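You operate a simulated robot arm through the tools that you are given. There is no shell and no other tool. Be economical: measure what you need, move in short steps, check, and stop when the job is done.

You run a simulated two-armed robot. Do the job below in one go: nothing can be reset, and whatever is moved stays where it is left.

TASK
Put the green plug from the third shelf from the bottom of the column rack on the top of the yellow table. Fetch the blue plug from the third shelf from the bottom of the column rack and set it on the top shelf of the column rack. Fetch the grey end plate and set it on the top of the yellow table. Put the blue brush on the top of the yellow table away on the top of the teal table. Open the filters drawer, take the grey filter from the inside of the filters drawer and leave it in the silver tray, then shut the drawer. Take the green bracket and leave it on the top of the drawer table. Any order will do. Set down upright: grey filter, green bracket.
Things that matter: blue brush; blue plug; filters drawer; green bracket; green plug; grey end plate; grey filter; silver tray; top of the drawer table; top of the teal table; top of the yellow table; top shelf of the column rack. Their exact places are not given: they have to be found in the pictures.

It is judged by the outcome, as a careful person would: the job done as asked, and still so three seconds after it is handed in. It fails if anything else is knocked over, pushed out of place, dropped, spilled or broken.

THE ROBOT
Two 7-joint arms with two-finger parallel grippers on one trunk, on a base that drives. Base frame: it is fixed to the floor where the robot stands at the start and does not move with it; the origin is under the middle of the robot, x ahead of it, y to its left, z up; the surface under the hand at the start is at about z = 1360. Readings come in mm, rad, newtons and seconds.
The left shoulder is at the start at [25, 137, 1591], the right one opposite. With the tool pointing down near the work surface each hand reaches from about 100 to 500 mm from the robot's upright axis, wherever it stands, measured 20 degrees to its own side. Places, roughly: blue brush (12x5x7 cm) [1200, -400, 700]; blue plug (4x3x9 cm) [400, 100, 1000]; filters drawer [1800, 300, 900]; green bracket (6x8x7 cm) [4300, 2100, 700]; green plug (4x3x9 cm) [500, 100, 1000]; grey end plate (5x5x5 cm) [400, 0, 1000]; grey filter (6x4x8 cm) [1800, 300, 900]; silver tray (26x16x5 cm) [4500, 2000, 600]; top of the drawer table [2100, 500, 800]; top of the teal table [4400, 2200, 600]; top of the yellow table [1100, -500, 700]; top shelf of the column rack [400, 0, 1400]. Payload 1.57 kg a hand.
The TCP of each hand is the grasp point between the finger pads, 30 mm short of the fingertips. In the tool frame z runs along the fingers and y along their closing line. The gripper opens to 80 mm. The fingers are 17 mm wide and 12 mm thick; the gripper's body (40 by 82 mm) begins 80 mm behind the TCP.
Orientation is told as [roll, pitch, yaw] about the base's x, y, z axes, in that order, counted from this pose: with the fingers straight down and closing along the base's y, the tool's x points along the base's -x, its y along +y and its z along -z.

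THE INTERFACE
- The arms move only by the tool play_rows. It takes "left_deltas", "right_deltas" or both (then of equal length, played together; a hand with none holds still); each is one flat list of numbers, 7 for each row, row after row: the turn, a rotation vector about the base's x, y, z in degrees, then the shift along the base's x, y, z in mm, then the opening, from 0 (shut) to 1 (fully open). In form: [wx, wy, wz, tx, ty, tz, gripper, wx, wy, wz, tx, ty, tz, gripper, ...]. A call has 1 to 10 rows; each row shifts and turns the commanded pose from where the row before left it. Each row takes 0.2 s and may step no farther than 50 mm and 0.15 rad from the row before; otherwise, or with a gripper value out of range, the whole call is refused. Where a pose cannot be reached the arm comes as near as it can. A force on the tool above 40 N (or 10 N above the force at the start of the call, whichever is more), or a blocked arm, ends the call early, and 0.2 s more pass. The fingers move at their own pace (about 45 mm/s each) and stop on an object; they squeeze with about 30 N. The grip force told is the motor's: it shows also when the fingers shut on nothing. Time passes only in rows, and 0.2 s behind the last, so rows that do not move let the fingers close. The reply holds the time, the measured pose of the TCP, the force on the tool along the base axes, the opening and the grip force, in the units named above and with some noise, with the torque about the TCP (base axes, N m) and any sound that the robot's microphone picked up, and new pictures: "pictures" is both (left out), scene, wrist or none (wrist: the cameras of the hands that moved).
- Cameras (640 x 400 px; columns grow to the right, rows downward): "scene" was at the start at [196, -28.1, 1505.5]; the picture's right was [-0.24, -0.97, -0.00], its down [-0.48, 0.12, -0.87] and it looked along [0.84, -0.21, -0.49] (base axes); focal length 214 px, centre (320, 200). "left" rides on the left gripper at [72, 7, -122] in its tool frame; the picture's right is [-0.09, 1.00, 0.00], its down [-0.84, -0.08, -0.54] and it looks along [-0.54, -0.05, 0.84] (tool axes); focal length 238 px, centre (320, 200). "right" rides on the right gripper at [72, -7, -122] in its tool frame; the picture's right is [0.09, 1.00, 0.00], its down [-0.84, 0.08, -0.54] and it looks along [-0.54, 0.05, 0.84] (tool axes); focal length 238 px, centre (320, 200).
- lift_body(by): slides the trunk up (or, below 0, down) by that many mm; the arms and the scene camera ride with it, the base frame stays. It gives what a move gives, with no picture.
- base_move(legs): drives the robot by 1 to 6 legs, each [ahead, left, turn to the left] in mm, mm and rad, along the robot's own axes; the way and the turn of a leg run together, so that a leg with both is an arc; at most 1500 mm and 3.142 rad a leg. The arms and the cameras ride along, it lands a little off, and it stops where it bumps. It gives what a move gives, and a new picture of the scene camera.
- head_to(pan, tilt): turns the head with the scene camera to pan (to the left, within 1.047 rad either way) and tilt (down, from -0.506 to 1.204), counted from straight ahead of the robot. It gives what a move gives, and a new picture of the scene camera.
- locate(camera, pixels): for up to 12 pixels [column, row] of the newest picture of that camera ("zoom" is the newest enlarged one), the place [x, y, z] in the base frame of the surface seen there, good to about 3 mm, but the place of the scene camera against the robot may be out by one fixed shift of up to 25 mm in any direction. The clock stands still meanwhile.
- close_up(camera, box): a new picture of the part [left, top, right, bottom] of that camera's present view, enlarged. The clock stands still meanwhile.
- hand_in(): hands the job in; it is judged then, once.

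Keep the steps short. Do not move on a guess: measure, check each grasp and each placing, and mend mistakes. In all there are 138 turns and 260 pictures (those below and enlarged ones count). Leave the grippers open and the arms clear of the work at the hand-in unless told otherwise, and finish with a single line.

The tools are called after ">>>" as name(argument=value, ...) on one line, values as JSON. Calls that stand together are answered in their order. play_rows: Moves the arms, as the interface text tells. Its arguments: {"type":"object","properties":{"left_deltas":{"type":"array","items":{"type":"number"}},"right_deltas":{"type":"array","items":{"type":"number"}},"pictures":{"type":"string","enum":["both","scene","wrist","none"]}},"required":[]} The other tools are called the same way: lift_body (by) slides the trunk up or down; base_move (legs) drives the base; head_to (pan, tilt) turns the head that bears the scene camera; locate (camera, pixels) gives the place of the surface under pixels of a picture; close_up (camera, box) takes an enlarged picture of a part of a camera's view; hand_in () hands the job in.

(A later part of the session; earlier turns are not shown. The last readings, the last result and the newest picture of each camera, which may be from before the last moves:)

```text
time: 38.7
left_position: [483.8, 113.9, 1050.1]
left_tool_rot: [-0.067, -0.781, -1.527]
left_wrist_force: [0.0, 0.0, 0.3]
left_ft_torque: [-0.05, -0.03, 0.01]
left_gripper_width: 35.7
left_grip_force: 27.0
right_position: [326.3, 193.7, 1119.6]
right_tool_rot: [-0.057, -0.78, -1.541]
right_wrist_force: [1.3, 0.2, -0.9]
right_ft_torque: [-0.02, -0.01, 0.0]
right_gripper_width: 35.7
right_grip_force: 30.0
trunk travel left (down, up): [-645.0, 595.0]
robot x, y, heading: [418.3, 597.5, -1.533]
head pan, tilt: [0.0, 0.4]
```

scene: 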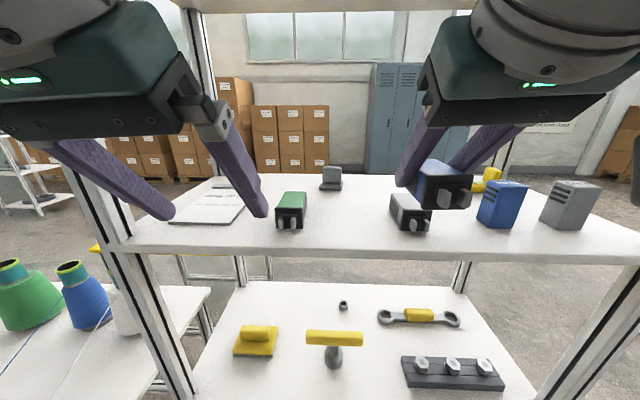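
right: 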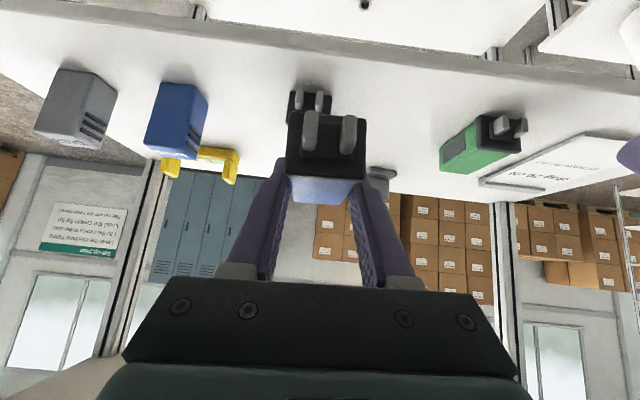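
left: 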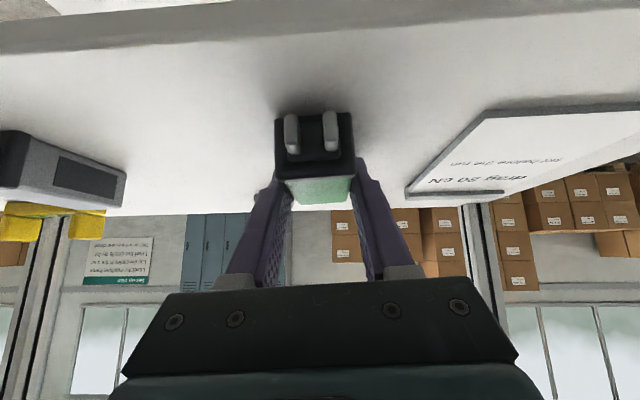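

Green plug gripped at 36 mm. I lift it out and withdraw, then back the base so both hands clear the top shelf.

>>> play_rows(left_deltas=[0, 0, 0, 0, 0, 25, 0, 0, 0, 0, 0, 20, 30, 0, 0, 0, 0, 20, 40, 5, 0, 0, 0, 0, 20, 40, 0, 0], pictures="wrist")

>>> base_move(legs=[[-150, 0, 0]])

>>> lift_body(by=380)

>>> head_to(pan=0, tilt=0.5)

```text
time: 39.7
left_position: [524.9, 215.3, 1107.4]
left_tool_rot: [-0.068, -0.779, -1.527]
left_wrist_force: [-0.3, 0.6, -1.3]
left_ft_torque: [-0.01, 0.01, -0.02]
left_gripper_width: 35.3
left_grip_force: 29.9
right_position: [325.6, 194.1, 1118.5]
right_tool_rot: [-0.058, -0.78, -1.541]
right_wrist_force: [-0.6, -0.4, -0.9]
right_ft_torque: [0.02, 0.01, -0.01]
right_gripper_width: 35.4
right_grip_force: 30.0
trunk travel left (down, up): [-645.0, 595.0]
robot x, y, heading: [422.3, 593.3, -1.531]
head pan, tilt: [0.0, 0.4]
```

left: 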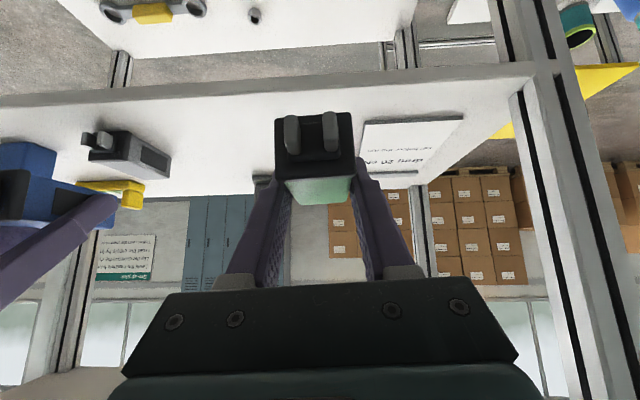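

```text
time: 41.0
left_position: [519.0, 366.1, 1108.4]
left_tool_rot: [-0.072, -0.781, -1.524]
left_wrist_force: [-0.3, -0.6, -1.0]
left_ft_torque: [0.02, 0.0, 0.01]
left_gripper_width: 35.3
left_grip_force: 30.1
right_position: [320.9, 344.0, 1119.4]
right_tool_rot: [-0.057, -0.78, -1.539]
right_wrist_force: [0.1, -0.5, 0.2]
right_ft_torque: [0.0, 0.04, 0.01]
right_gripper_width: 35.5
right_grip_force: 30.0
trunk travel left (down, up): [-645.0, 595.0]
robot x, y, heading: [414.4, 744.9, -1.529]
head pan, tilt: [0.0, 0.4]
```

scene: 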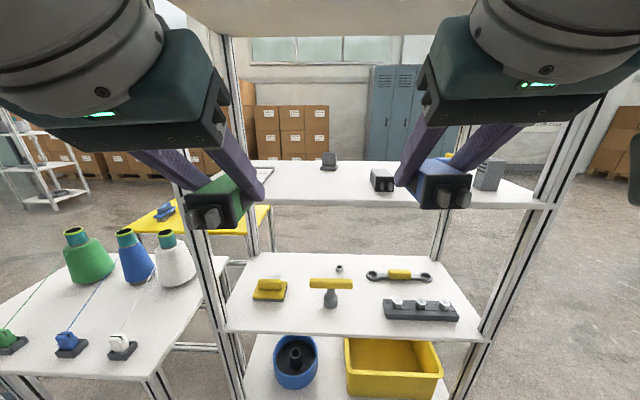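

```text
time: 44.7
left_position: [518.8, 365.6, 1487.4]
left_tool_rot: [-0.069, -0.782, -1.525]
left_wrist_force: [-0.8, -0.4, -0.3]
left_ft_torque: [0.02, 0.03, 0.01]
left_gripper_width: 35.3
left_grip_force: 30.0
right_position: [319.3, 345.0, 1499.6]
right_tool_rot: [-0.058, -0.781, -1.54]
right_wrist_force: [1.3, 0.0, -1.1]
right_ft_torque: [-0.03, 0.01, 0.0]
right_gripper_width: 35.4
right_grip_force: 30.1
trunk travel left (down, up): [-1025.0, 215.0]
robot x, y, heading: [411.6, 746.5, -1.528]
head pan, tilt: [0.0, 0.4]
```

```text
time: 45.4
left_position: [518.5, 365.9, 1486.0]
left_tool_rot: [-0.07, -0.781, -1.526]
left_wrist_force: [0.0, -0.1, -1.0]
left_ft_torque: [0.01, -0.01, 0.04]
left_gripper_width: 35.5
left_grip_force: 29.9
right_position: [320.2, 345.8, 1498.7]
right_tool_rot: [-0.059, -0.781, -1.537]
right_wrist_force: [0.4, 0.8, -0.6]
right_ft_torque: [-0.02, -0.03, 0.01]
right_gripper_width: 35.3
right_grip_force: 30.1
trunk travel left (down, up): [-1025.0, 215.0]
robot x, y, heading: [414.0, 747.5, -1.531]
head pan, tilt: [0.0, 0.499]
```

scene: 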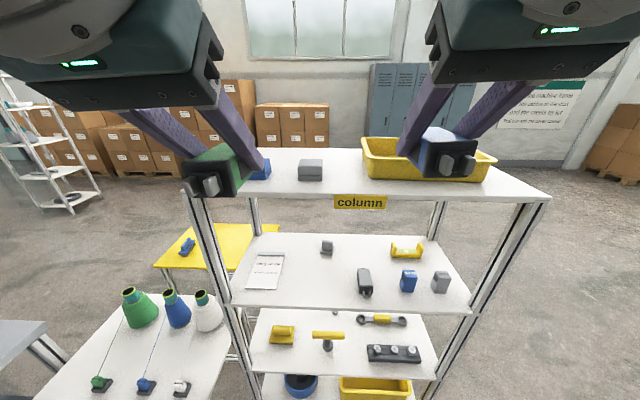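

>>> locate(camera="scene", pixels=[[345, 190], [322, 178], [302, 178], [368, 178], [362, 150], [335, 170], [345, 160], [230, 190], [310, 185], [525, 190], [270, 175], [280, 185]])

>>> close_up(camera="scene", box=[220, 110, 540, 310])

```text
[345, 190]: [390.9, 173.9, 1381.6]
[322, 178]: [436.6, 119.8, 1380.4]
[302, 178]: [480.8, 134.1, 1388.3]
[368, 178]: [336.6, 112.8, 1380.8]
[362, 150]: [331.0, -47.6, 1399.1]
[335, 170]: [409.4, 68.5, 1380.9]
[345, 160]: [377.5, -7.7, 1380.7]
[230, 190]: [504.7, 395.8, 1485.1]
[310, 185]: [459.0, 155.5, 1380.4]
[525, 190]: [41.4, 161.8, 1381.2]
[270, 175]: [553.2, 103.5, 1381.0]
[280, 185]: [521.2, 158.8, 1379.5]
```

```text
2.00 times, centred on (380, 210) of scene
```

zoom: 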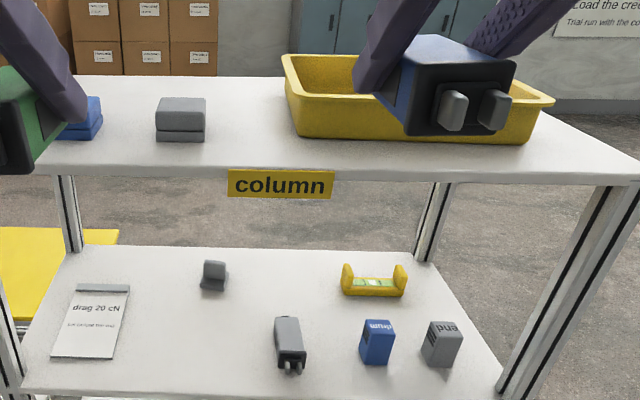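

The gap between the grey block (x≥437) and bin (x≤340) fits the plug. I drive in 150 mm, with the hands above the shelf.

>>> base_move(legs=[[150, 0, 0]])

>>> play_rows(right_deltas=[0, 0, 0, 30, -30, -30, 0, 0, 0, 0, 30, -40, -35, 0], pictures="both")

```text
time: 46.7
left_position: [525.1, 219.7, 1487.4]
left_tool_rot: [-0.071, -0.779, -1.527]
left_wrist_force: [0.3, -0.2, -0.8]
left_ft_torque: [0.0, -0.01, 0.04]
left_gripper_width: 35.2
left_grip_force: 30.2
right_position: [325.4, 198.9, 1498.7]
right_tool_rot: [-0.058, -0.783, -1.541]
right_wrist_force: [0.1, 0.3, -1.8]
right_ft_torque: [-0.02, -0.01, -0.03]
right_gripper_width: 35.5
right_grip_force: 29.7
trunk travel left (down, up): [-1025.0, 215.0]
robot x, y, heading: [419.8, 602.3, -1.53]
head pan, tilt: [0.0, 0.499]
```

scene: 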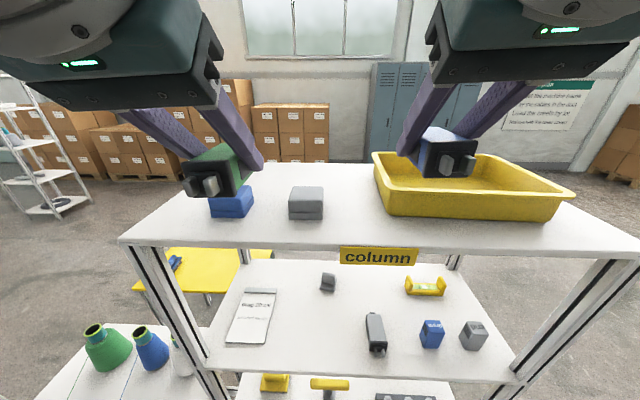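

```text
refused: row 1 steps farther than a row can; nothing moved
```

>>> play_rows(right_deltas=[0, 0, 0, 22, -28, -10, 0, 0, 0, 0, 22, -28, -10, 0, 0, 0, 0, 18, -28, -20, 0, 0, 0, 0, 0, 0, -40, 0], pictures="both")

```text
time: 47.7
left_position: [525.1, 219.2, 1487.1]
left_tool_rot: [-0.068, -0.779, -1.529]
left_wrist_force: [-0.4, -0.5, -0.3]
left_ft_torque: [-0.03, 0.02, -0.03]
left_gripper_width: 35.6
left_grip_force: 29.3
right_position: [388.8, 114.8, 1419.7]
right_tool_rot: [-0.059, -0.782, -1.539]
right_wrist_force: [-0.1, 0.0, -0.3]
right_ft_torque: [-0.02, 0.02, -0.01]
right_gripper_width: 35.6
right_grip_force: 29.8
trunk travel left (down, up): [-1025.0, 215.0]
robot x, y, heading: [416.9, 601.7, -1.53]
head pan, tilt: [0.0, 0.499]
```

scene: 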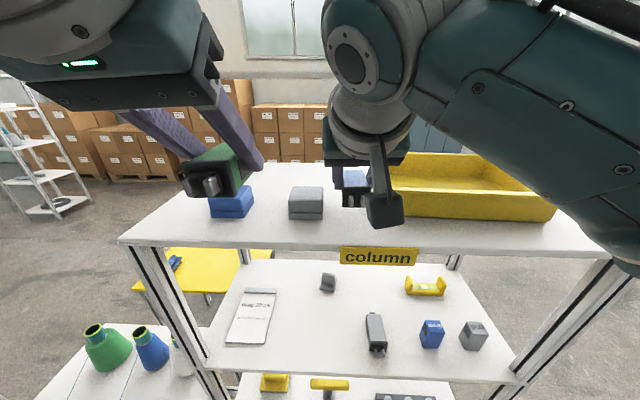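
right: 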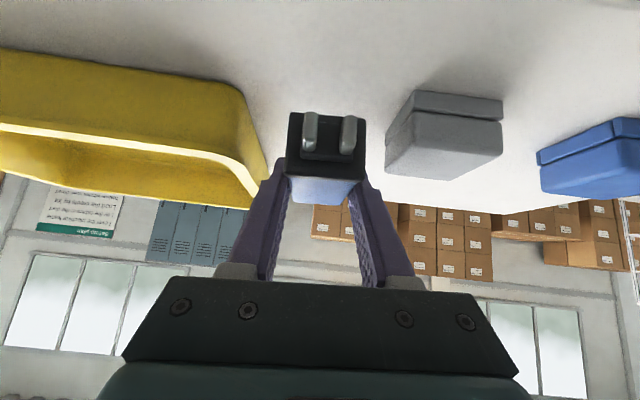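

>>> locate(camera="right", pixels=[[262, 190], [250, 110], [265, 165], [400, 110], [395, 165], [330, 60]])

```text
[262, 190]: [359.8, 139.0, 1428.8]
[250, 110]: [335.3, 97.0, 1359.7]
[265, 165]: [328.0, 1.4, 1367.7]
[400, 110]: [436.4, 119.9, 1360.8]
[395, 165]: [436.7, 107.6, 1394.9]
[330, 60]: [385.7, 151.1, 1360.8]
```

Shelf z is 1360 and the space is clear. I lower the plug 29 mm and release with a partial opening.

>>> play_rows(right_deltas=[0, 0, 0, 0, 0, -20, 0, 0, 0, 0, 0, 0, -9, 0, 0, 0, 0, 0, 0, 0, 0, 0, 0, 0, 0, 0, 0, 0.62, 0, 0, 0, 0, 0, 0, 0.62], pictures="wrist")

```text
time: 48.9
left_position: [524.2, 218.7, 1486.6]
left_tool_rot: [-0.071, -0.782, -1.527]
left_wrist_force: [-0.1, 0.7, -0.5]
left_ft_torque: [-0.01, -0.01, -0.02]
left_gripper_width: 35.3
left_grip_force: 30.3
right_position: [387.7, 115.7, 1389.2]
right_tool_rot: [-0.057, -0.78, -1.541]
right_wrist_force: [0.5, -0.1, -0.5]
right_ft_torque: [0.0, -0.01, 0.0]
right_gripper_width: 49.7
right_grip_force: 0.1
trunk travel left (down, up): [-1025.0, 215.0]
robot x, y, heading: [418.2, 600.5, -1.529]
head pan, tilt: [0.0, 0.499]
```

right: 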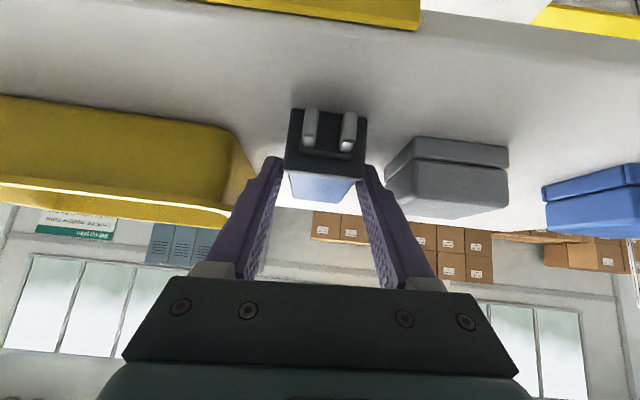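

Released and resting. I retreat along the tool axis and view the result.

>>> play_rows(right_deltas=[0, 0, 0, 0, 22, 28, 0.62, 0, 0, 0, 0, 22, 35, 0.8, 0, 0, 0, -25, 20, 35, 1, 0, 0, 0, -25, 10, 10, 1], pictures="both")

```text
time: 49.9
left_position: [525.6, 219.4, 1486.5]
left_tool_rot: [-0.069, -0.783, -1.527]
left_wrist_force: [-0.5, 0.4, -0.8]
left_ft_torque: [0.02, 0.03, 0.03]
left_gripper_width: 35.3
left_grip_force: 29.9
right_position: [337.2, 188.1, 1499.6]
right_tool_rot: [-0.058, -0.781, -1.543]
right_wrist_force: [0.0, 0.7, -0.3]
right_ft_torque: [0.0, 0.02, -0.01]
right_gripper_width: 80.0
right_grip_force: 0.1
trunk travel left (down, up): [-1025.0, 215.0]
robot x, y, heading: [422.5, 600.0, -1.529]
head pan, tilt: [0.0, 0.499]
```

scene: 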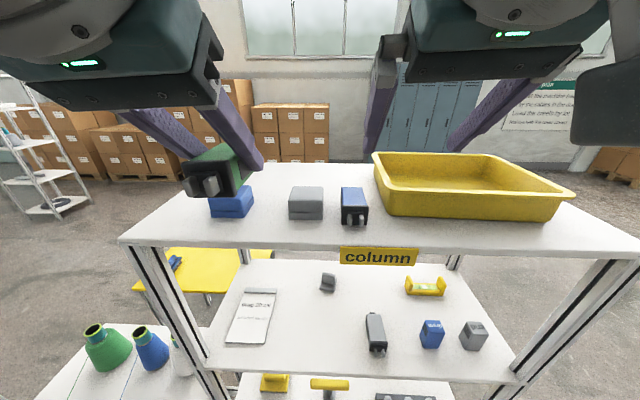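
right: 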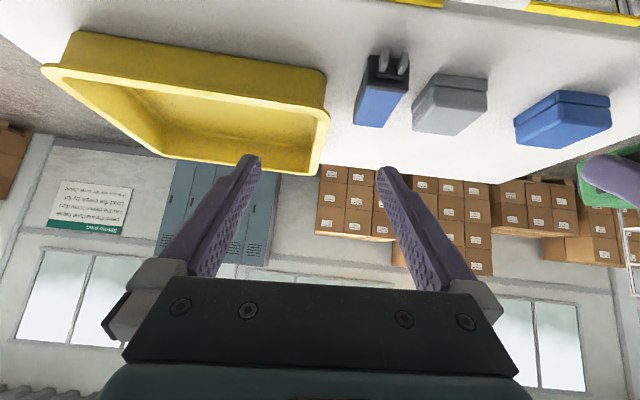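

Blue plug stands on the top shelf. The end plate and yellow table are easier from the rack's other side. I back off and drive around the rack's near end to the −y side, facing +y.

>>> base_move(legs=[[-100, 0, 0], [0, -870, 0], [1330, 0, 0], [0, 0, 3.1], [0, -790, 0]])

>>> lift_body(by=-380)

>>> head_to(pan=0, tilt=0.45)

```text
time: 72.5
left_position: [317.6, -282.4, 1486.7]
left_tool_rot: [-0.07, -0.782, 1.563]
left_wrist_force: [0.0, 0.3, -2.2]
left_ft_torque: [0.04, -0.03, -0.02]
left_gripper_width: 35.5
left_grip_force: 30.0
right_position: [506.0, -260.8, 1499.7]
right_tool_rot: [-0.058, -0.782, 1.547]
right_wrist_force: [0.0, 0.2, -0.5]
right_ft_torque: [-0.02, 0.03, -0.01]
right_gripper_width: 80.0
right_grip_force: 0.1
trunk travel left (down, up): [-1025.0, 215.0]
robot x, y, heading: [403.6, -670.6, 1.559]
head pan, tilt: [0.0, 0.499]
```

scene: 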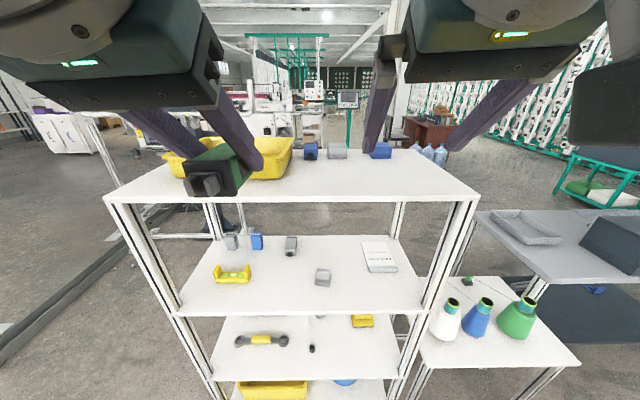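

```text
time: 76.2
left_position: [318.5, -282.2, 1106.3]
left_tool_rot: [-0.071, -0.781, 1.561]
left_wrist_force: [1.0, 0.8, -0.7]
left_ft_torque: [-0.02, 0.03, 0.01]
left_gripper_width: 35.5
left_grip_force: 29.3
right_position: [504.9, -260.4, 1119.4]
right_tool_rot: [-0.057, -0.78, 1.548]
right_wrist_force: [-0.6, -0.9, 0.3]
right_ft_torque: [0.01, -0.01, 0.02]
right_gripper_width: 79.9
right_grip_force: 0.1
trunk travel left (down, up): [-645.0, 595.0]
robot x, y, heading: [401.8, -668.3, 1.563]
head pan, tilt: [0.0, 0.499]
```

```text
time: 76.8
left_position: [317.8, -282.1, 1105.8]
left_tool_rot: [-0.071, -0.782, 1.562]
left_wrist_force: [-0.1, -0.4, -1.3]
left_ft_torque: [-0.01, 0.0, 0.02]
left_gripper_width: 35.5
left_grip_force: 30.3
right_position: [505.3, -260.8, 1120.0]
right_tool_rot: [-0.056, -0.779, 1.548]
right_wrist_force: [-0.2, 0.2, 0.3]
right_ft_torque: [0.04, -0.01, 0.01]
right_gripper_width: 79.8
right_grip_force: 0.1
trunk travel left (down, up): [-645.0, 595.0]
robot x, y, heading: [404.5, -669.7, 1.553]
head pan, tilt: [0.0, 0.45]
```

scene: 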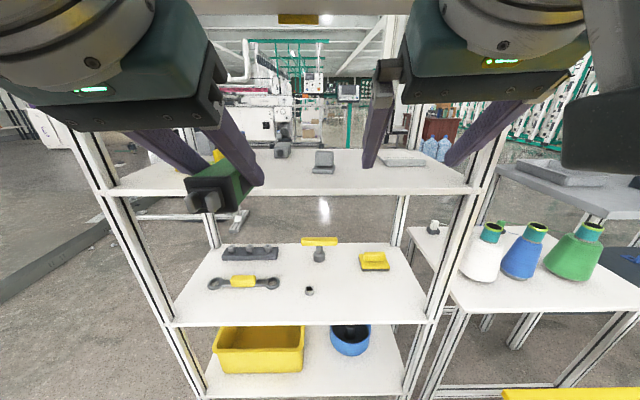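

From this side the end plate is visible at (323,160). I move the left hand aside, then drive in 150 mm.

>>> play_rows(left_deltas=[0, 0, 0, -30, 0, 0, 0, 0, 0, 0, -30, 0, 0, 0], right_deltas=[0, 0, 0, -40, 0, 0, 1, 0, 0, 0, -43, 0, 0, 1], pictures="none")

>>> base_move(legs=[[150, 0, 0]])

>>> close_up(camera="right", box=[160, 0, 480, 200])

```text
time: 77.6
left_position: [257.9, -283.1, 1106.4]
left_tool_rot: [-0.072, -0.78, 1.561]
left_wrist_force: [-0.8, -0.3, -1.2]
left_ft_torque: [0.01, 0.0, -0.03]
left_gripper_width: 35.2
left_grip_force: 30.0
right_position: [453.9, -251.3, 1108.2]
right_tool_rot: [-0.148, -0.776, 1.551]
right_wrist_force: [0.5, -0.1, 0.1]
right_ft_torque: [-0.02, 0.01, 0.01]
right_gripper_width: 80.1
right_grip_force: 0.0
trunk travel left (down, up): [-645.0, 595.0]
robot x, y, heading: [402.0, -666.0, 1.556]
head pan, tilt: [0.0, 0.45]
stopped in row 2 (right hand): the arm was blocked; the commanded pose is now the measured one
```

```text
time: 79.0
left_position: [260.0, -135.1, 1107.2]
left_tool_rot: [-0.069, -0.782, 1.56]
left_wrist_force: [0.4, 0.2, -0.6]
left_ft_torque: [0.02, 0.0, 0.0]
left_gripper_width: 35.6
left_grip_force: 30.0
right_position: [457.2, -102.4, 1107.2]
right_tool_rot: [-0.146, -0.777, 1.552]
right_wrist_force: [0.0, -0.9, 0.4]
right_ft_torque: [0.01, -0.01, -0.01]
right_gripper_width: 80.0
right_grip_force: 0.0
trunk travel left (down, up): [-645.0, 595.0]
robot x, y, heading: [404.7, -523.0, 1.556]
head pan, tilt: [0.0, 0.45]
```

scene: 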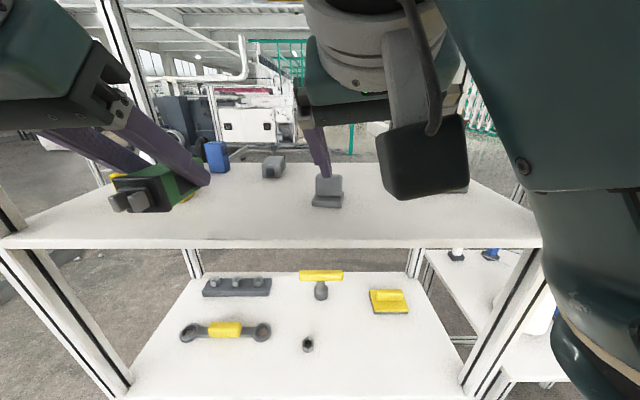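

```text
2.00 times, centred on (320, 100) of right
```

zoom: 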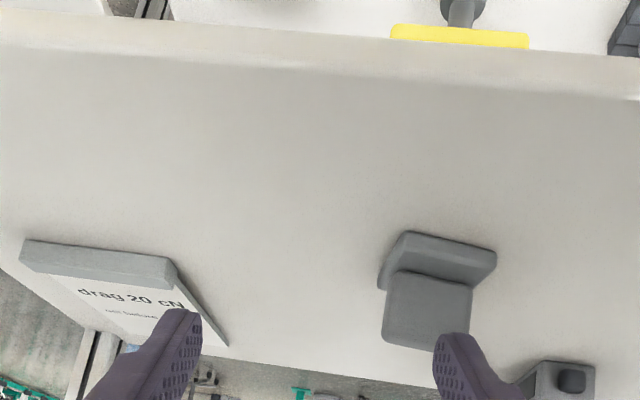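

>>> locate(camera="zoom", pixels=[[435, 250], [385, 245], [495, 258], [430, 310], [390, 310], [465, 310], [430, 335], [170, 290], [545, 375]])

```text
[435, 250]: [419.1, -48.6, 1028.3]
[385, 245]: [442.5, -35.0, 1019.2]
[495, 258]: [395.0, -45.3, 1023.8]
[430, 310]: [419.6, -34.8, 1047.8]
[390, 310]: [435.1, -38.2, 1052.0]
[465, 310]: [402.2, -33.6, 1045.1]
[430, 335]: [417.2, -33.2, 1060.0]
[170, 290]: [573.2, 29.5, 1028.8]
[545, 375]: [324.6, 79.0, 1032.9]
```

Fin spans x 402–436, near face y −34, top about 1063. I move forward and centre the right hand on it, straightening its roll.

>>> play_rows(right_deltas=[0, 3, 3, -10, 25, 0, 1, 0, 3, 3, -14, 20, 0, 1, 0, 0, 0, -14, 19, -8, 1], pictures="both")

```text
time: 79.8
left_position: [260.1, -134.1, 1106.4]
left_tool_rot: [-0.071, -0.781, 1.56]
left_wrist_force: [0.9, -0.7, -2.1]
left_ft_torque: [-0.02, 0.0, 0.03]
left_gripper_width: 35.6
left_grip_force: 30.0
right_position: [425.2, -38.3, 1093.0]
right_tool_rot: [-0.021, -0.766, 1.556]
right_wrist_force: [-0.3, 0.1, -1.0]
right_ft_torque: [0.02, 0.02, 0.02]
right_gripper_width: 80.1
right_grip_force: 0.0
trunk travel left (down, up): [-645.0, 595.0]
robot x, y, heading: [402.6, -518.1, 1.557]
head pan, tilt: [0.0, 0.45]
```

scene: 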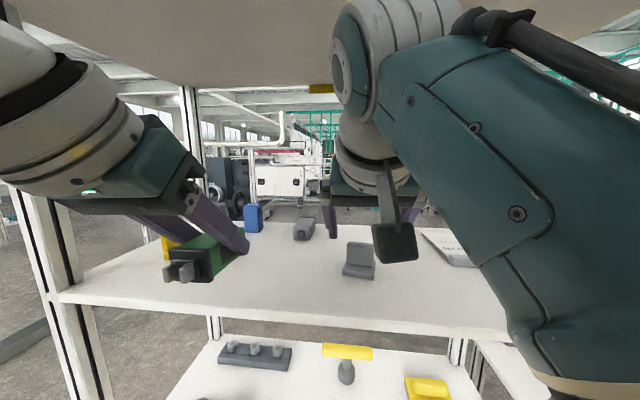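
right: 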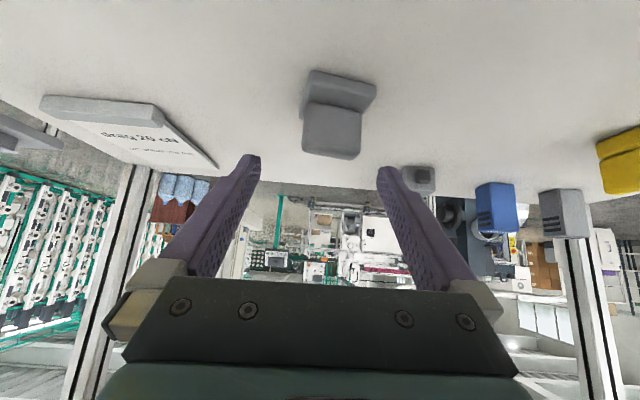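

>>> locate(camera="right", pixels=[[335, 125], [308, 120], [357, 125], [335, 152], [335, 85]])

```text
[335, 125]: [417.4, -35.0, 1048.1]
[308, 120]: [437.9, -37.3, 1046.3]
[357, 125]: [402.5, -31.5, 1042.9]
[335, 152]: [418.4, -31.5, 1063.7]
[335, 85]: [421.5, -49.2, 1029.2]
```

>>> play_rows(right_deltas=[0, 0, 0, -5, 0, -15, 1, 0, 0, 0, 0, 0, -15, 1, 0, 0, 0, 0, 0, 0, 0, 0, 0, 0, 0, 0, 0, 0, 0, 0, 0, 0, 0, 0, 0], pictures="wrist")

```text
time: 81.0
left_position: [259.7, -135.4, 1107.1]
left_tool_rot: [-0.068, -0.782, 1.56]
left_wrist_force: [0.6, 0.1, -0.5]
left_ft_torque: [0.01, 0.02, 0.03]
left_gripper_width: 35.4
left_grip_force: 29.8
right_position: [427.3, -34.2, 1065.8]
right_tool_rot: [-0.035, -0.775, 1.558]
right_wrist_force: [1.1, 0.8, 4.0]
right_ft_torque: [0.06, 0.11, -0.03]
right_gripper_width: 40.4
right_grip_force: 18.2
trunk travel left (down, up): [-645.0, 595.0]
robot x, y, heading: [403.2, -515.9, 1.56]
head pan, tilt: [0.0, 0.45]
```

right: 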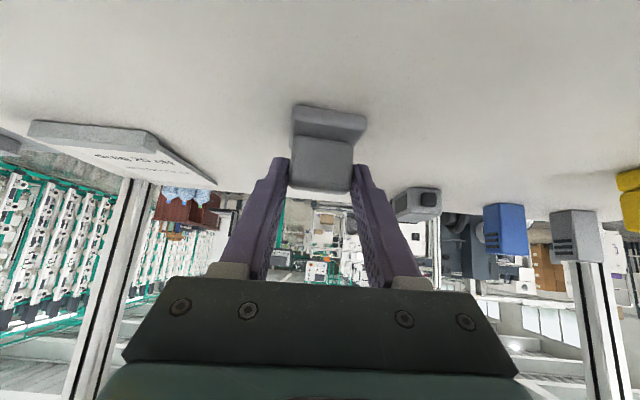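

Gripped on about 40 mm; the plate turned a little into the fingers. I let the grip settle and lift.

>>> play_rows(right_deltas=[0, 0, 0, 0, 0, 0, 0, 0, 0, 0, 0, 0, 0, 0, 0, 0, 0, 0, 0, 15, 0, 0, 0, 0, 0, 0, 20, 0, 0, 0, 0, 0, -20, 10, 0], pictures="both")

```text
time: 82.2
left_position: [260.5, -135.4, 1107.3]
left_tool_rot: [-0.07, -0.78, 1.561]
left_wrist_force: [-0.4, -0.1, -1.0]
left_ft_torque: [-0.02, 0.02, 0.0]
left_gripper_width: 35.4
left_grip_force: 30.0
right_position: [429.8, -54.5, 1110.3]
right_tool_rot: [-0.038, -0.775, 1.548]
right_wrist_force: [-0.4, -0.2, -0.2]
right_ft_torque: [-0.03, 0.01, -0.02]
right_gripper_width: 39.3
right_grip_force: 29.7
trunk travel left (down, up): [-645.0, 595.0]
robot x, y, heading: [403.8, -517.6, 1.559]
head pan, tilt: [0.0, 0.45]
```

scene: 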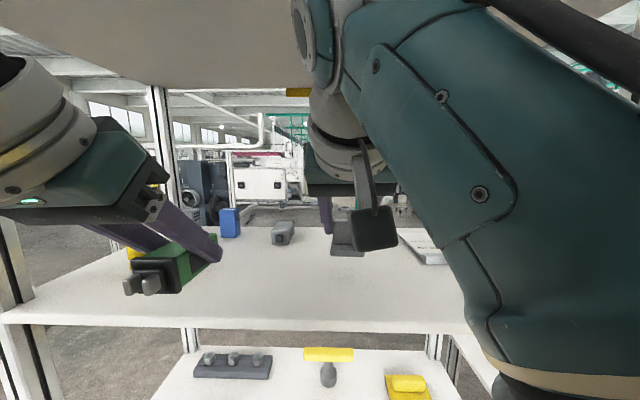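
right: 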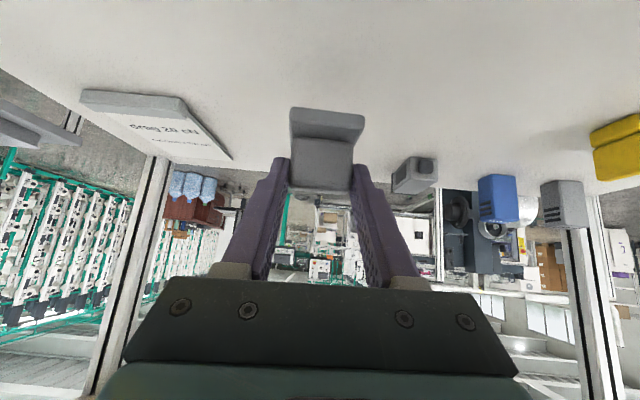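

End plate held and clear of the shelf. I withdraw it outward to the right, then back the base off.

>>> play_rows(right_deltas=[0, 0, 0, 25, -20, 5, 0, 0, 0, 0, 25, -20, 0, 0, 0, 0, 0, 25, -20, 0, 0], pictures="none")

>>> base_move(legs=[[-250, 0, 0]])

>>> head_to(pan=-1.0, tilt=0.6)

>>> play_rows(right_deltas=[0, 0, 0, 0, 0, 0, 0, 0, 0, 0, 0, 0, 0, 0, 0, 0, 0, 0, 0, 0, 0, 0, 0, 0, 0, 0, 0, 0], pictures="scene")

```text
time: 83.0
left_position: [260.1, -135.3, 1107.6]
left_tool_rot: [-0.069, -0.78, 1.56]
left_wrist_force: [-0.1, 0.5, -1.0]
left_ft_torque: [-0.02, -0.01, -0.05]
left_gripper_width: 35.6
left_grip_force: 29.7
right_position: [487.4, -119.4, 1120.9]
right_tool_rot: [0.001, -0.77, 1.551]
right_wrist_force: [0.5, 0.2, -0.7]
right_ft_torque: [0.0, 0.02, 0.02]
right_gripper_width: 39.0
right_grip_force: 30.5
trunk travel left (down, up): [-645.0, 595.0]
robot x, y, heading: [402.8, -516.3, 1.556]
head pan, tilt: [0.0, 0.45]
```

```text
time: 84.8
left_position: [256.7, -385.1, 1106.8]
left_tool_rot: [-0.071, -0.782, 1.562]
left_wrist_force: [-0.1, 0.7, -0.3]
left_ft_torque: [0.0, -0.04, 0.03]
left_gripper_width: 35.8
left_grip_force: 30.1
right_position: [483.2, -371.4, 1121.5]
right_tool_rot: [-0.002, -0.771, 1.553]
right_wrist_force: [0.1, -0.7, -0.8]
right_ft_torque: [0.0, -0.02, 0.0]
right_gripper_width: 38.8
right_grip_force: 29.8
trunk travel left (down, up): [-645.0, 595.0]
robot x, y, heading: [406.4, -773.0, 1.559]
head pan, tilt: [0.0, 0.45]
```

scene: 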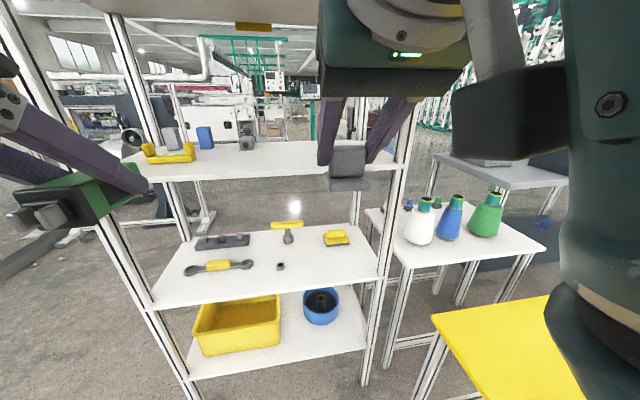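

```text
time: 86.1
left_position: [256.6, -385.4, 1107.4]
left_tool_rot: [-0.069, -0.782, 1.562]
left_wrist_force: [-0.2, -0.3, -2.0]
left_ft_torque: [-0.01, -0.01, 0.01]
left_gripper_width: 35.4
left_grip_force: 30.0
right_position: [484.4, -369.3, 1121.0]
right_tool_rot: [-0.004, -0.773, 1.553]
right_wrist_force: [-0.2, -0.1, -0.3]
right_ft_torque: [-0.02, 0.02, -0.02]
right_gripper_width: 38.8
right_grip_force: 30.1
trunk travel left (down, up): [-645.0, 595.0]
robot x, y, heading: [402.3, -773.3, 1.56]
head pan, tilt: [-1.0, 0.6]
```

scene: 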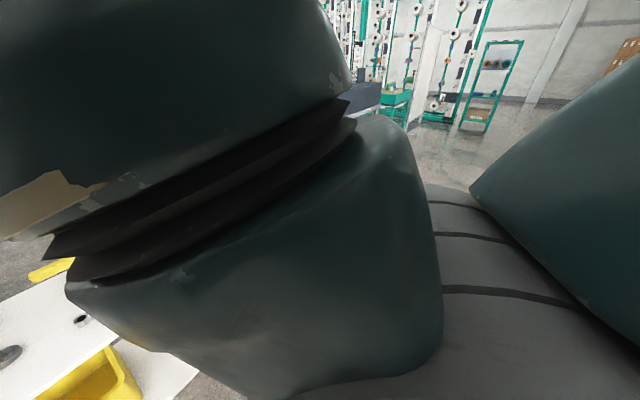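

```text
time: 87.1
left_position: [256.6, -385.1, 1107.3]
left_tool_rot: [-0.07, -0.781, 1.56]
left_wrist_force: [0.0, 0.4, -0.9]
left_ft_torque: [-0.01, -0.02, 0.03]
left_gripper_width: 35.6
left_grip_force: 29.7
right_position: [483.1, -369.7, 1120.8]
right_tool_rot: [-0.002, -0.774, 1.552]
right_wrist_force: [0.1, 0.7, 0.1]
right_ft_torque: [-0.01, 0.03, 0.0]
right_gripper_width: 39.0
right_grip_force: 29.6
trunk travel left (down, up): [-645.0, 595.0]
robot x, y, heading: [396.1, -772.4, 1.558]
head pan, tilt: [-1.0, 0.6]
```

scene: 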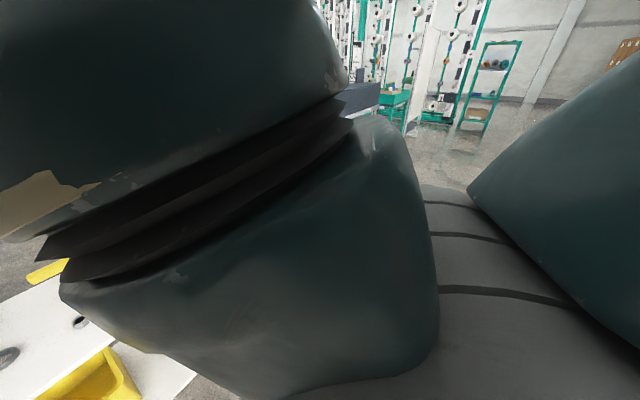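

The arm blocks the view that way. I back off and drive right so the yellow table is ahead.

>>> base_move(legs=[[-250, 0, 0], [0, -690, 0]])

>>> head_to(pan=0, tilt=0.7)

>>> play_rows(right_deltas=[0, 0, 0, 0, 0, 0, 0, 0, 0, 0, 0, 0, 0, 0, 0, 0, 0, 0, 0, 0, 0, 0, 0, 0, 0, 0, 0, 0], pictures="scene")

```text
time: 92.3
left_position: [953.7, -647.0, 1107.1]
left_tool_rot: [-0.071, -0.783, 1.551]
left_wrist_force: [0.1, -0.2, -1.2]
left_ft_torque: [0.02, -0.02, -0.02]
left_gripper_width: 35.6
left_grip_force: 30.3
right_position: [1181.6, -633.2, 1120.9]
right_tool_rot: [-0.002, -0.772, 1.544]
right_wrist_force: [-0.8, -0.9, 0.4]
right_ft_torque: [0.01, 0.02, -0.02]
right_gripper_width: 38.8
right_grip_force: 29.4
trunk travel left (down, up): [-645.0, 595.0]
robot x, y, heading: [1095.7, -1029.9, 1.546]
head pan, tilt: [-1.0, 0.6]
```

scene: 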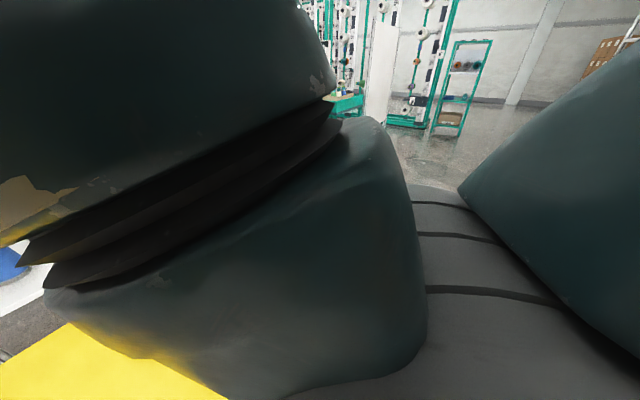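

```text
time: 93.6
left_position: [954.4, -648.5, 1107.6]
left_tool_rot: [-0.069, -0.783, 1.551]
left_wrist_force: [0.2, -0.1, -0.9]
left_ft_torque: [0.05, -0.02, -0.03]
left_gripper_width: 35.2
left_grip_force: 30.0
right_position: [1184.2, -632.3, 1118.9]
right_tool_rot: [-0.012, -0.774, 1.545]
right_wrist_force: [0.6, -0.2, -0.2]
right_ft_torque: [0.04, -0.04, -0.02]
right_gripper_width: 38.7
right_grip_force: 29.8
trunk travel left (down, up): [-645.0, 595.0]
robot x, y, heading: [1097.3, -1030.2, 1.552]
head pan, tilt: [0.0, 0.7]
```

scene: 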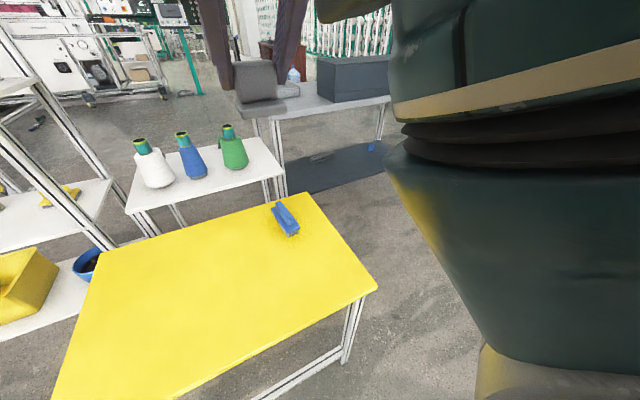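

```text
time: 94.6
left_position: [954.1, -647.3, 1106.8]
left_tool_rot: [-0.07, -0.782, 1.551]
left_wrist_force: [0.3, 0.3, -1.1]
left_ft_torque: [0.0, -0.03, 0.0]
left_gripper_width: 35.3
left_grip_force: 30.3
right_position: [1184.7, -633.7, 1119.7]
right_tool_rot: [-0.012, -0.773, 1.549]
right_wrist_force: [-0.4, -0.1, 0.2]
right_ft_torque: [-0.02, 0.0, 0.01]
right_gripper_width: 38.9
right_grip_force: 30.0
trunk travel left (down, up): [-645.0, 595.0]
robot x, y, heading: [1092.8, -1032.8, 1.545]
head pan, tilt: [0.0, 0.7]
```

scene: 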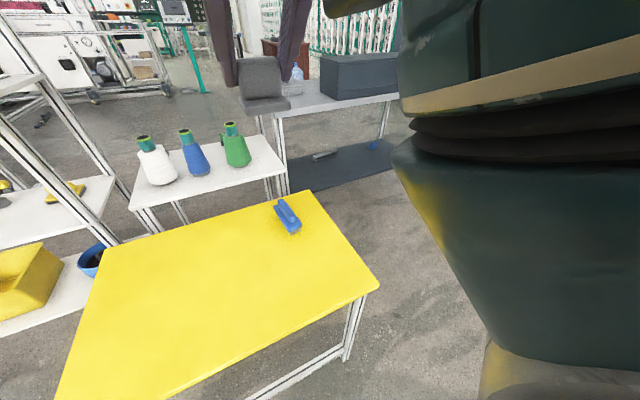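

>>> locate(camera="scene", pixels=[[113, 248], [302, 194], [376, 285], [65, 395], [287, 205], [292, 232], [200, 270], [280, 260], [300, 290], [282, 216], [298, 222], [180, 385]])

>>> close_up(camera="scene", box=[200, 140, 400, 265])

```text
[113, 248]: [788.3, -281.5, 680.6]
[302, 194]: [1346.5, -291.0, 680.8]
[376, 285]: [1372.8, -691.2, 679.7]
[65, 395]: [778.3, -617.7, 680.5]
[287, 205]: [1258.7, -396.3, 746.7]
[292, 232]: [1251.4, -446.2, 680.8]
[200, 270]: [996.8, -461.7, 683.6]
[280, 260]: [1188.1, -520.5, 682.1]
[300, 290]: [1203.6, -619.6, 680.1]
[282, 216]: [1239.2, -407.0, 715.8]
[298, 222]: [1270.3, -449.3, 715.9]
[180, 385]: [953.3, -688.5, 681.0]
```

```text
3.20 times, centred on (300, 202) of scene
```

zoom: 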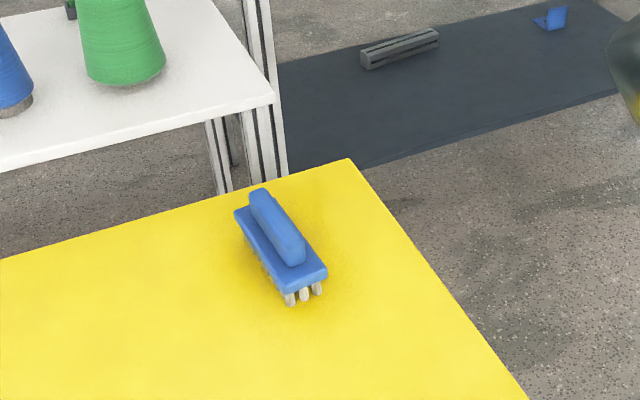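

Table top is at z 660, spanning x 780–1360, y −690…−285; the brush is at about (1252,−415). I move in a bit and lower the trunk.

>>> base_move(legs=[[70, 0, 0]])

>>> lift_body(by=-380)

>>> play_rows(left_deltas=[0, 0, 0, 0, 10, -5, 0], pictures="both")

```text
time: 95.6
left_position: [954.2, -575.9, 1107.0]
left_tool_rot: [-0.07, -0.781, 1.552]
left_wrist_force: [0.2, 0.5, -1.0]
left_ft_torque: [0.02, 0.02, -0.01]
left_gripper_width: 35.3
left_grip_force: 30.3
right_position: [1186.0, -561.7, 1119.7]
right_tool_rot: [-0.014, -0.772, 1.547]
right_wrist_force: [-1.2, 0.1, 0.4]
right_ft_torque: [-0.02, -0.03, -0.03]
right_gripper_width: 38.7
right_grip_force: 29.9
trunk travel left (down, up): [-645.0, 595.0]
robot x, y, heading: [1098.3, -961.7, 1.55]
head pan, tilt: [0.0, 0.7]
```

scene: 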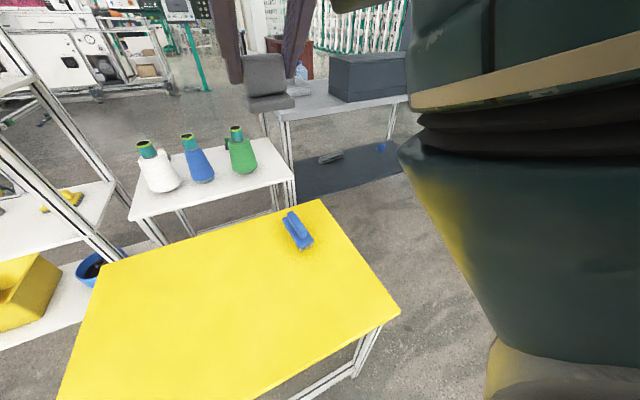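

```text
time: 99.3
left_position: [954.4, -578.1, 726.4]
left_tool_rot: [-0.07, -0.781, 1.551]
left_wrist_force: [0.1, 0.6, -0.6]
left_ft_torque: [0.01, -0.02, 0.01]
left_gripper_width: 35.4
left_grip_force: 29.9
right_position: [1188.4, -561.5, 738.1]
right_tool_rot: [-0.019, -0.769, 1.544]
right_wrist_force: [0.4, -0.9, -0.6]
right_ft_torque: [0.05, -0.03, 0.01]
right_gripper_width: 38.6
right_grip_force: 30.1
trunk travel left (down, up): [-265.0, 975.0]
robot x, y, heading: [1095.6, -961.5, 1.551]
head pan, tilt: [0.0, 0.7]
```

```text
time: 99.7
left_position: [955.4, -566.7, 722.1]
left_tool_rot: [-0.068, -0.782, 1.553]
left_wrist_force: [-0.4, 0.3, -1.4]
left_ft_torque: [-0.02, 0.02, 0.02]
left_gripper_width: 35.4
left_grip_force: 29.4
right_position: [1188.9, -560.9, 737.1]
right_tool_rot: [-0.019, -0.768, 1.544]
right_wrist_force: [-0.5, 0.5, 0.1]
right_ft_torque: [-0.03, -0.02, 0.01]
right_gripper_width: 38.8
right_grip_force: 30.1
trunk travel left (down, up): [-265.0, 975.0]
robot x, y, heading: [1095.7, -961.8, 1.545]
head pan, tilt: [0.0, 0.7]
```

scene: 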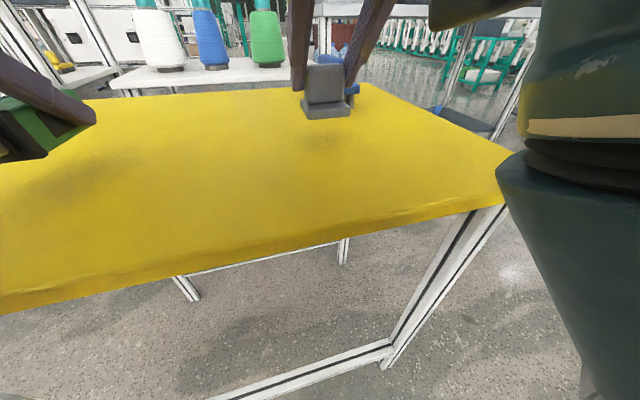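
left: 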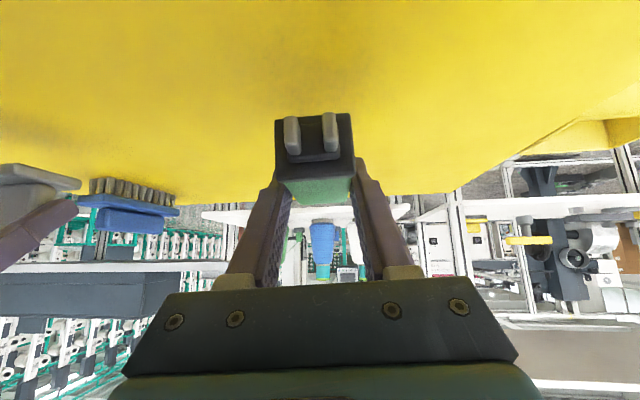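

>>> locate(camera="left", pixels=[[310, 70], [240, 120], [315, 150]])

>>> play_rows(left_deltas=[0, 0, 0, 0, 0, -15, 0, 0, 0, 0, 0, 0, -12, 0], right_deltas=[0, 0, 0, -10, 0, -14, 0, 0, 0, 0, -10, 0, -12, 0], pictures="both")

```text
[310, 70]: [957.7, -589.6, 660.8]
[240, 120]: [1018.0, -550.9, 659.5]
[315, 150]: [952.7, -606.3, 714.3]
```

```text
time: 100.3
left_position: [954.9, -566.7, 694.7]
left_tool_rot: [-0.071, -0.781, 1.551]
left_wrist_force: [-0.5, 0.7, -1.2]
left_ft_torque: [0.01, -0.01, 0.0]
left_gripper_width: 35.3
left_grip_force: 29.7
right_position: [1183.2, -557.9, 709.3]
right_tool_rot: [-0.018, -0.765, 1.506]
right_wrist_force: [0.4, -0.1, -0.2]
right_ft_torque: [-0.02, -0.03, -0.04]
right_gripper_width: 38.9
right_grip_force: 29.6
trunk travel left (down, up): [-265.0, 975.0]
robot x, y, heading: [1096.5, -967.1, 1.55]
head pan, tilt: [0.0, 0.7]
```

scene: 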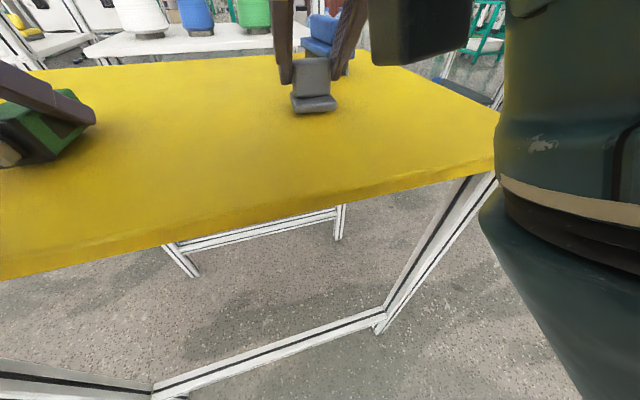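
right: 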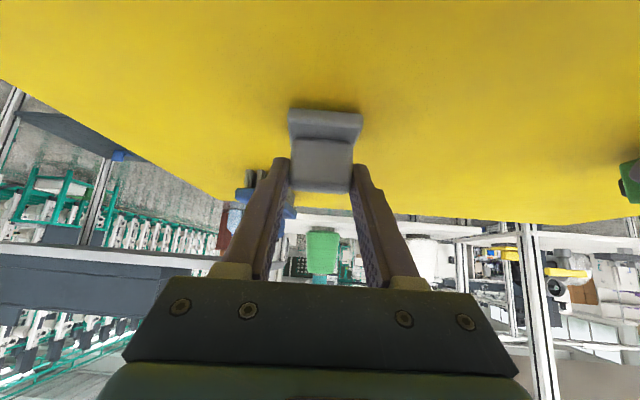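
left: 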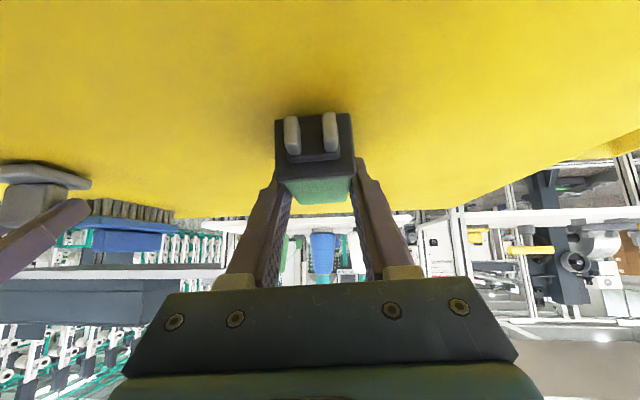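

Table z 660 confirmed. Last few millimetres down, then release both.

>>> play_rows(left_deltas=[0, 0, 0, 0, 0, -4, 0, 0, 0, 0, 0, 0, 0, 0, 0, 0, 0, 0, 0, 0, 0.7, 0, 0, 0, 0, 0, 0, 0.7], right_deltas=[0, 0, 0, 0, 0, -2, 0, 0, 0, 0, 0, 0, 0, 0, 0, 0, 0, 0, 0, 0, 0.8, 0, 0, 0, 0, 0, 0, 0.8], pictures="wrist")

```text
time: 101.3
left_position: [954.8, -567.3, 690.5]
left_tool_rot: [-0.07, -0.782, 1.552]
left_wrist_force: [0.3, 0.0, 0.4]
left_ft_torque: [-0.02, 0.01, 0.03]
left_gripper_width: 55.9
left_grip_force: 0.0
right_position: [1182.2, -558.4, 707.2]
right_tool_rot: [-0.023, -0.764, 1.515]
right_wrist_force: [-0.3, -0.2, -0.3]
right_ft_torque: [-0.03, -0.02, -0.02]
right_gripper_width: 64.0
right_grip_force: 0.1
trunk travel left (down, up): [-265.0, 975.0]
robot x, y, heading: [1096.9, -964.9, 1.549]
head pan, tilt: [0.0, 0.7]
```

right: 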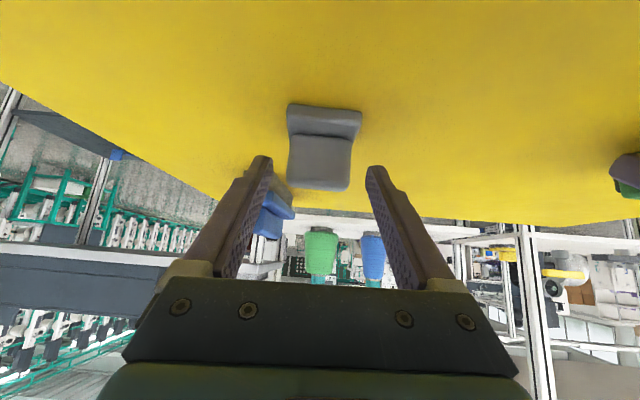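
left: 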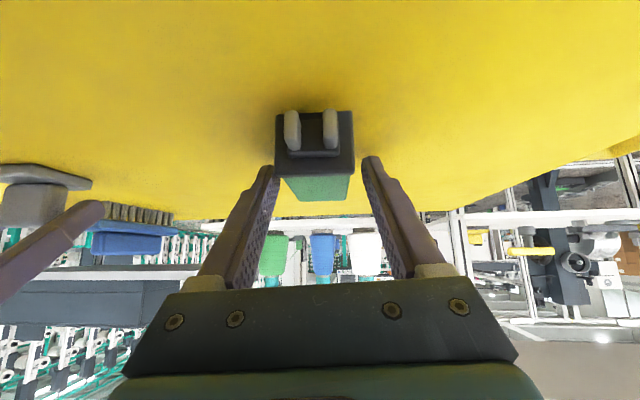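

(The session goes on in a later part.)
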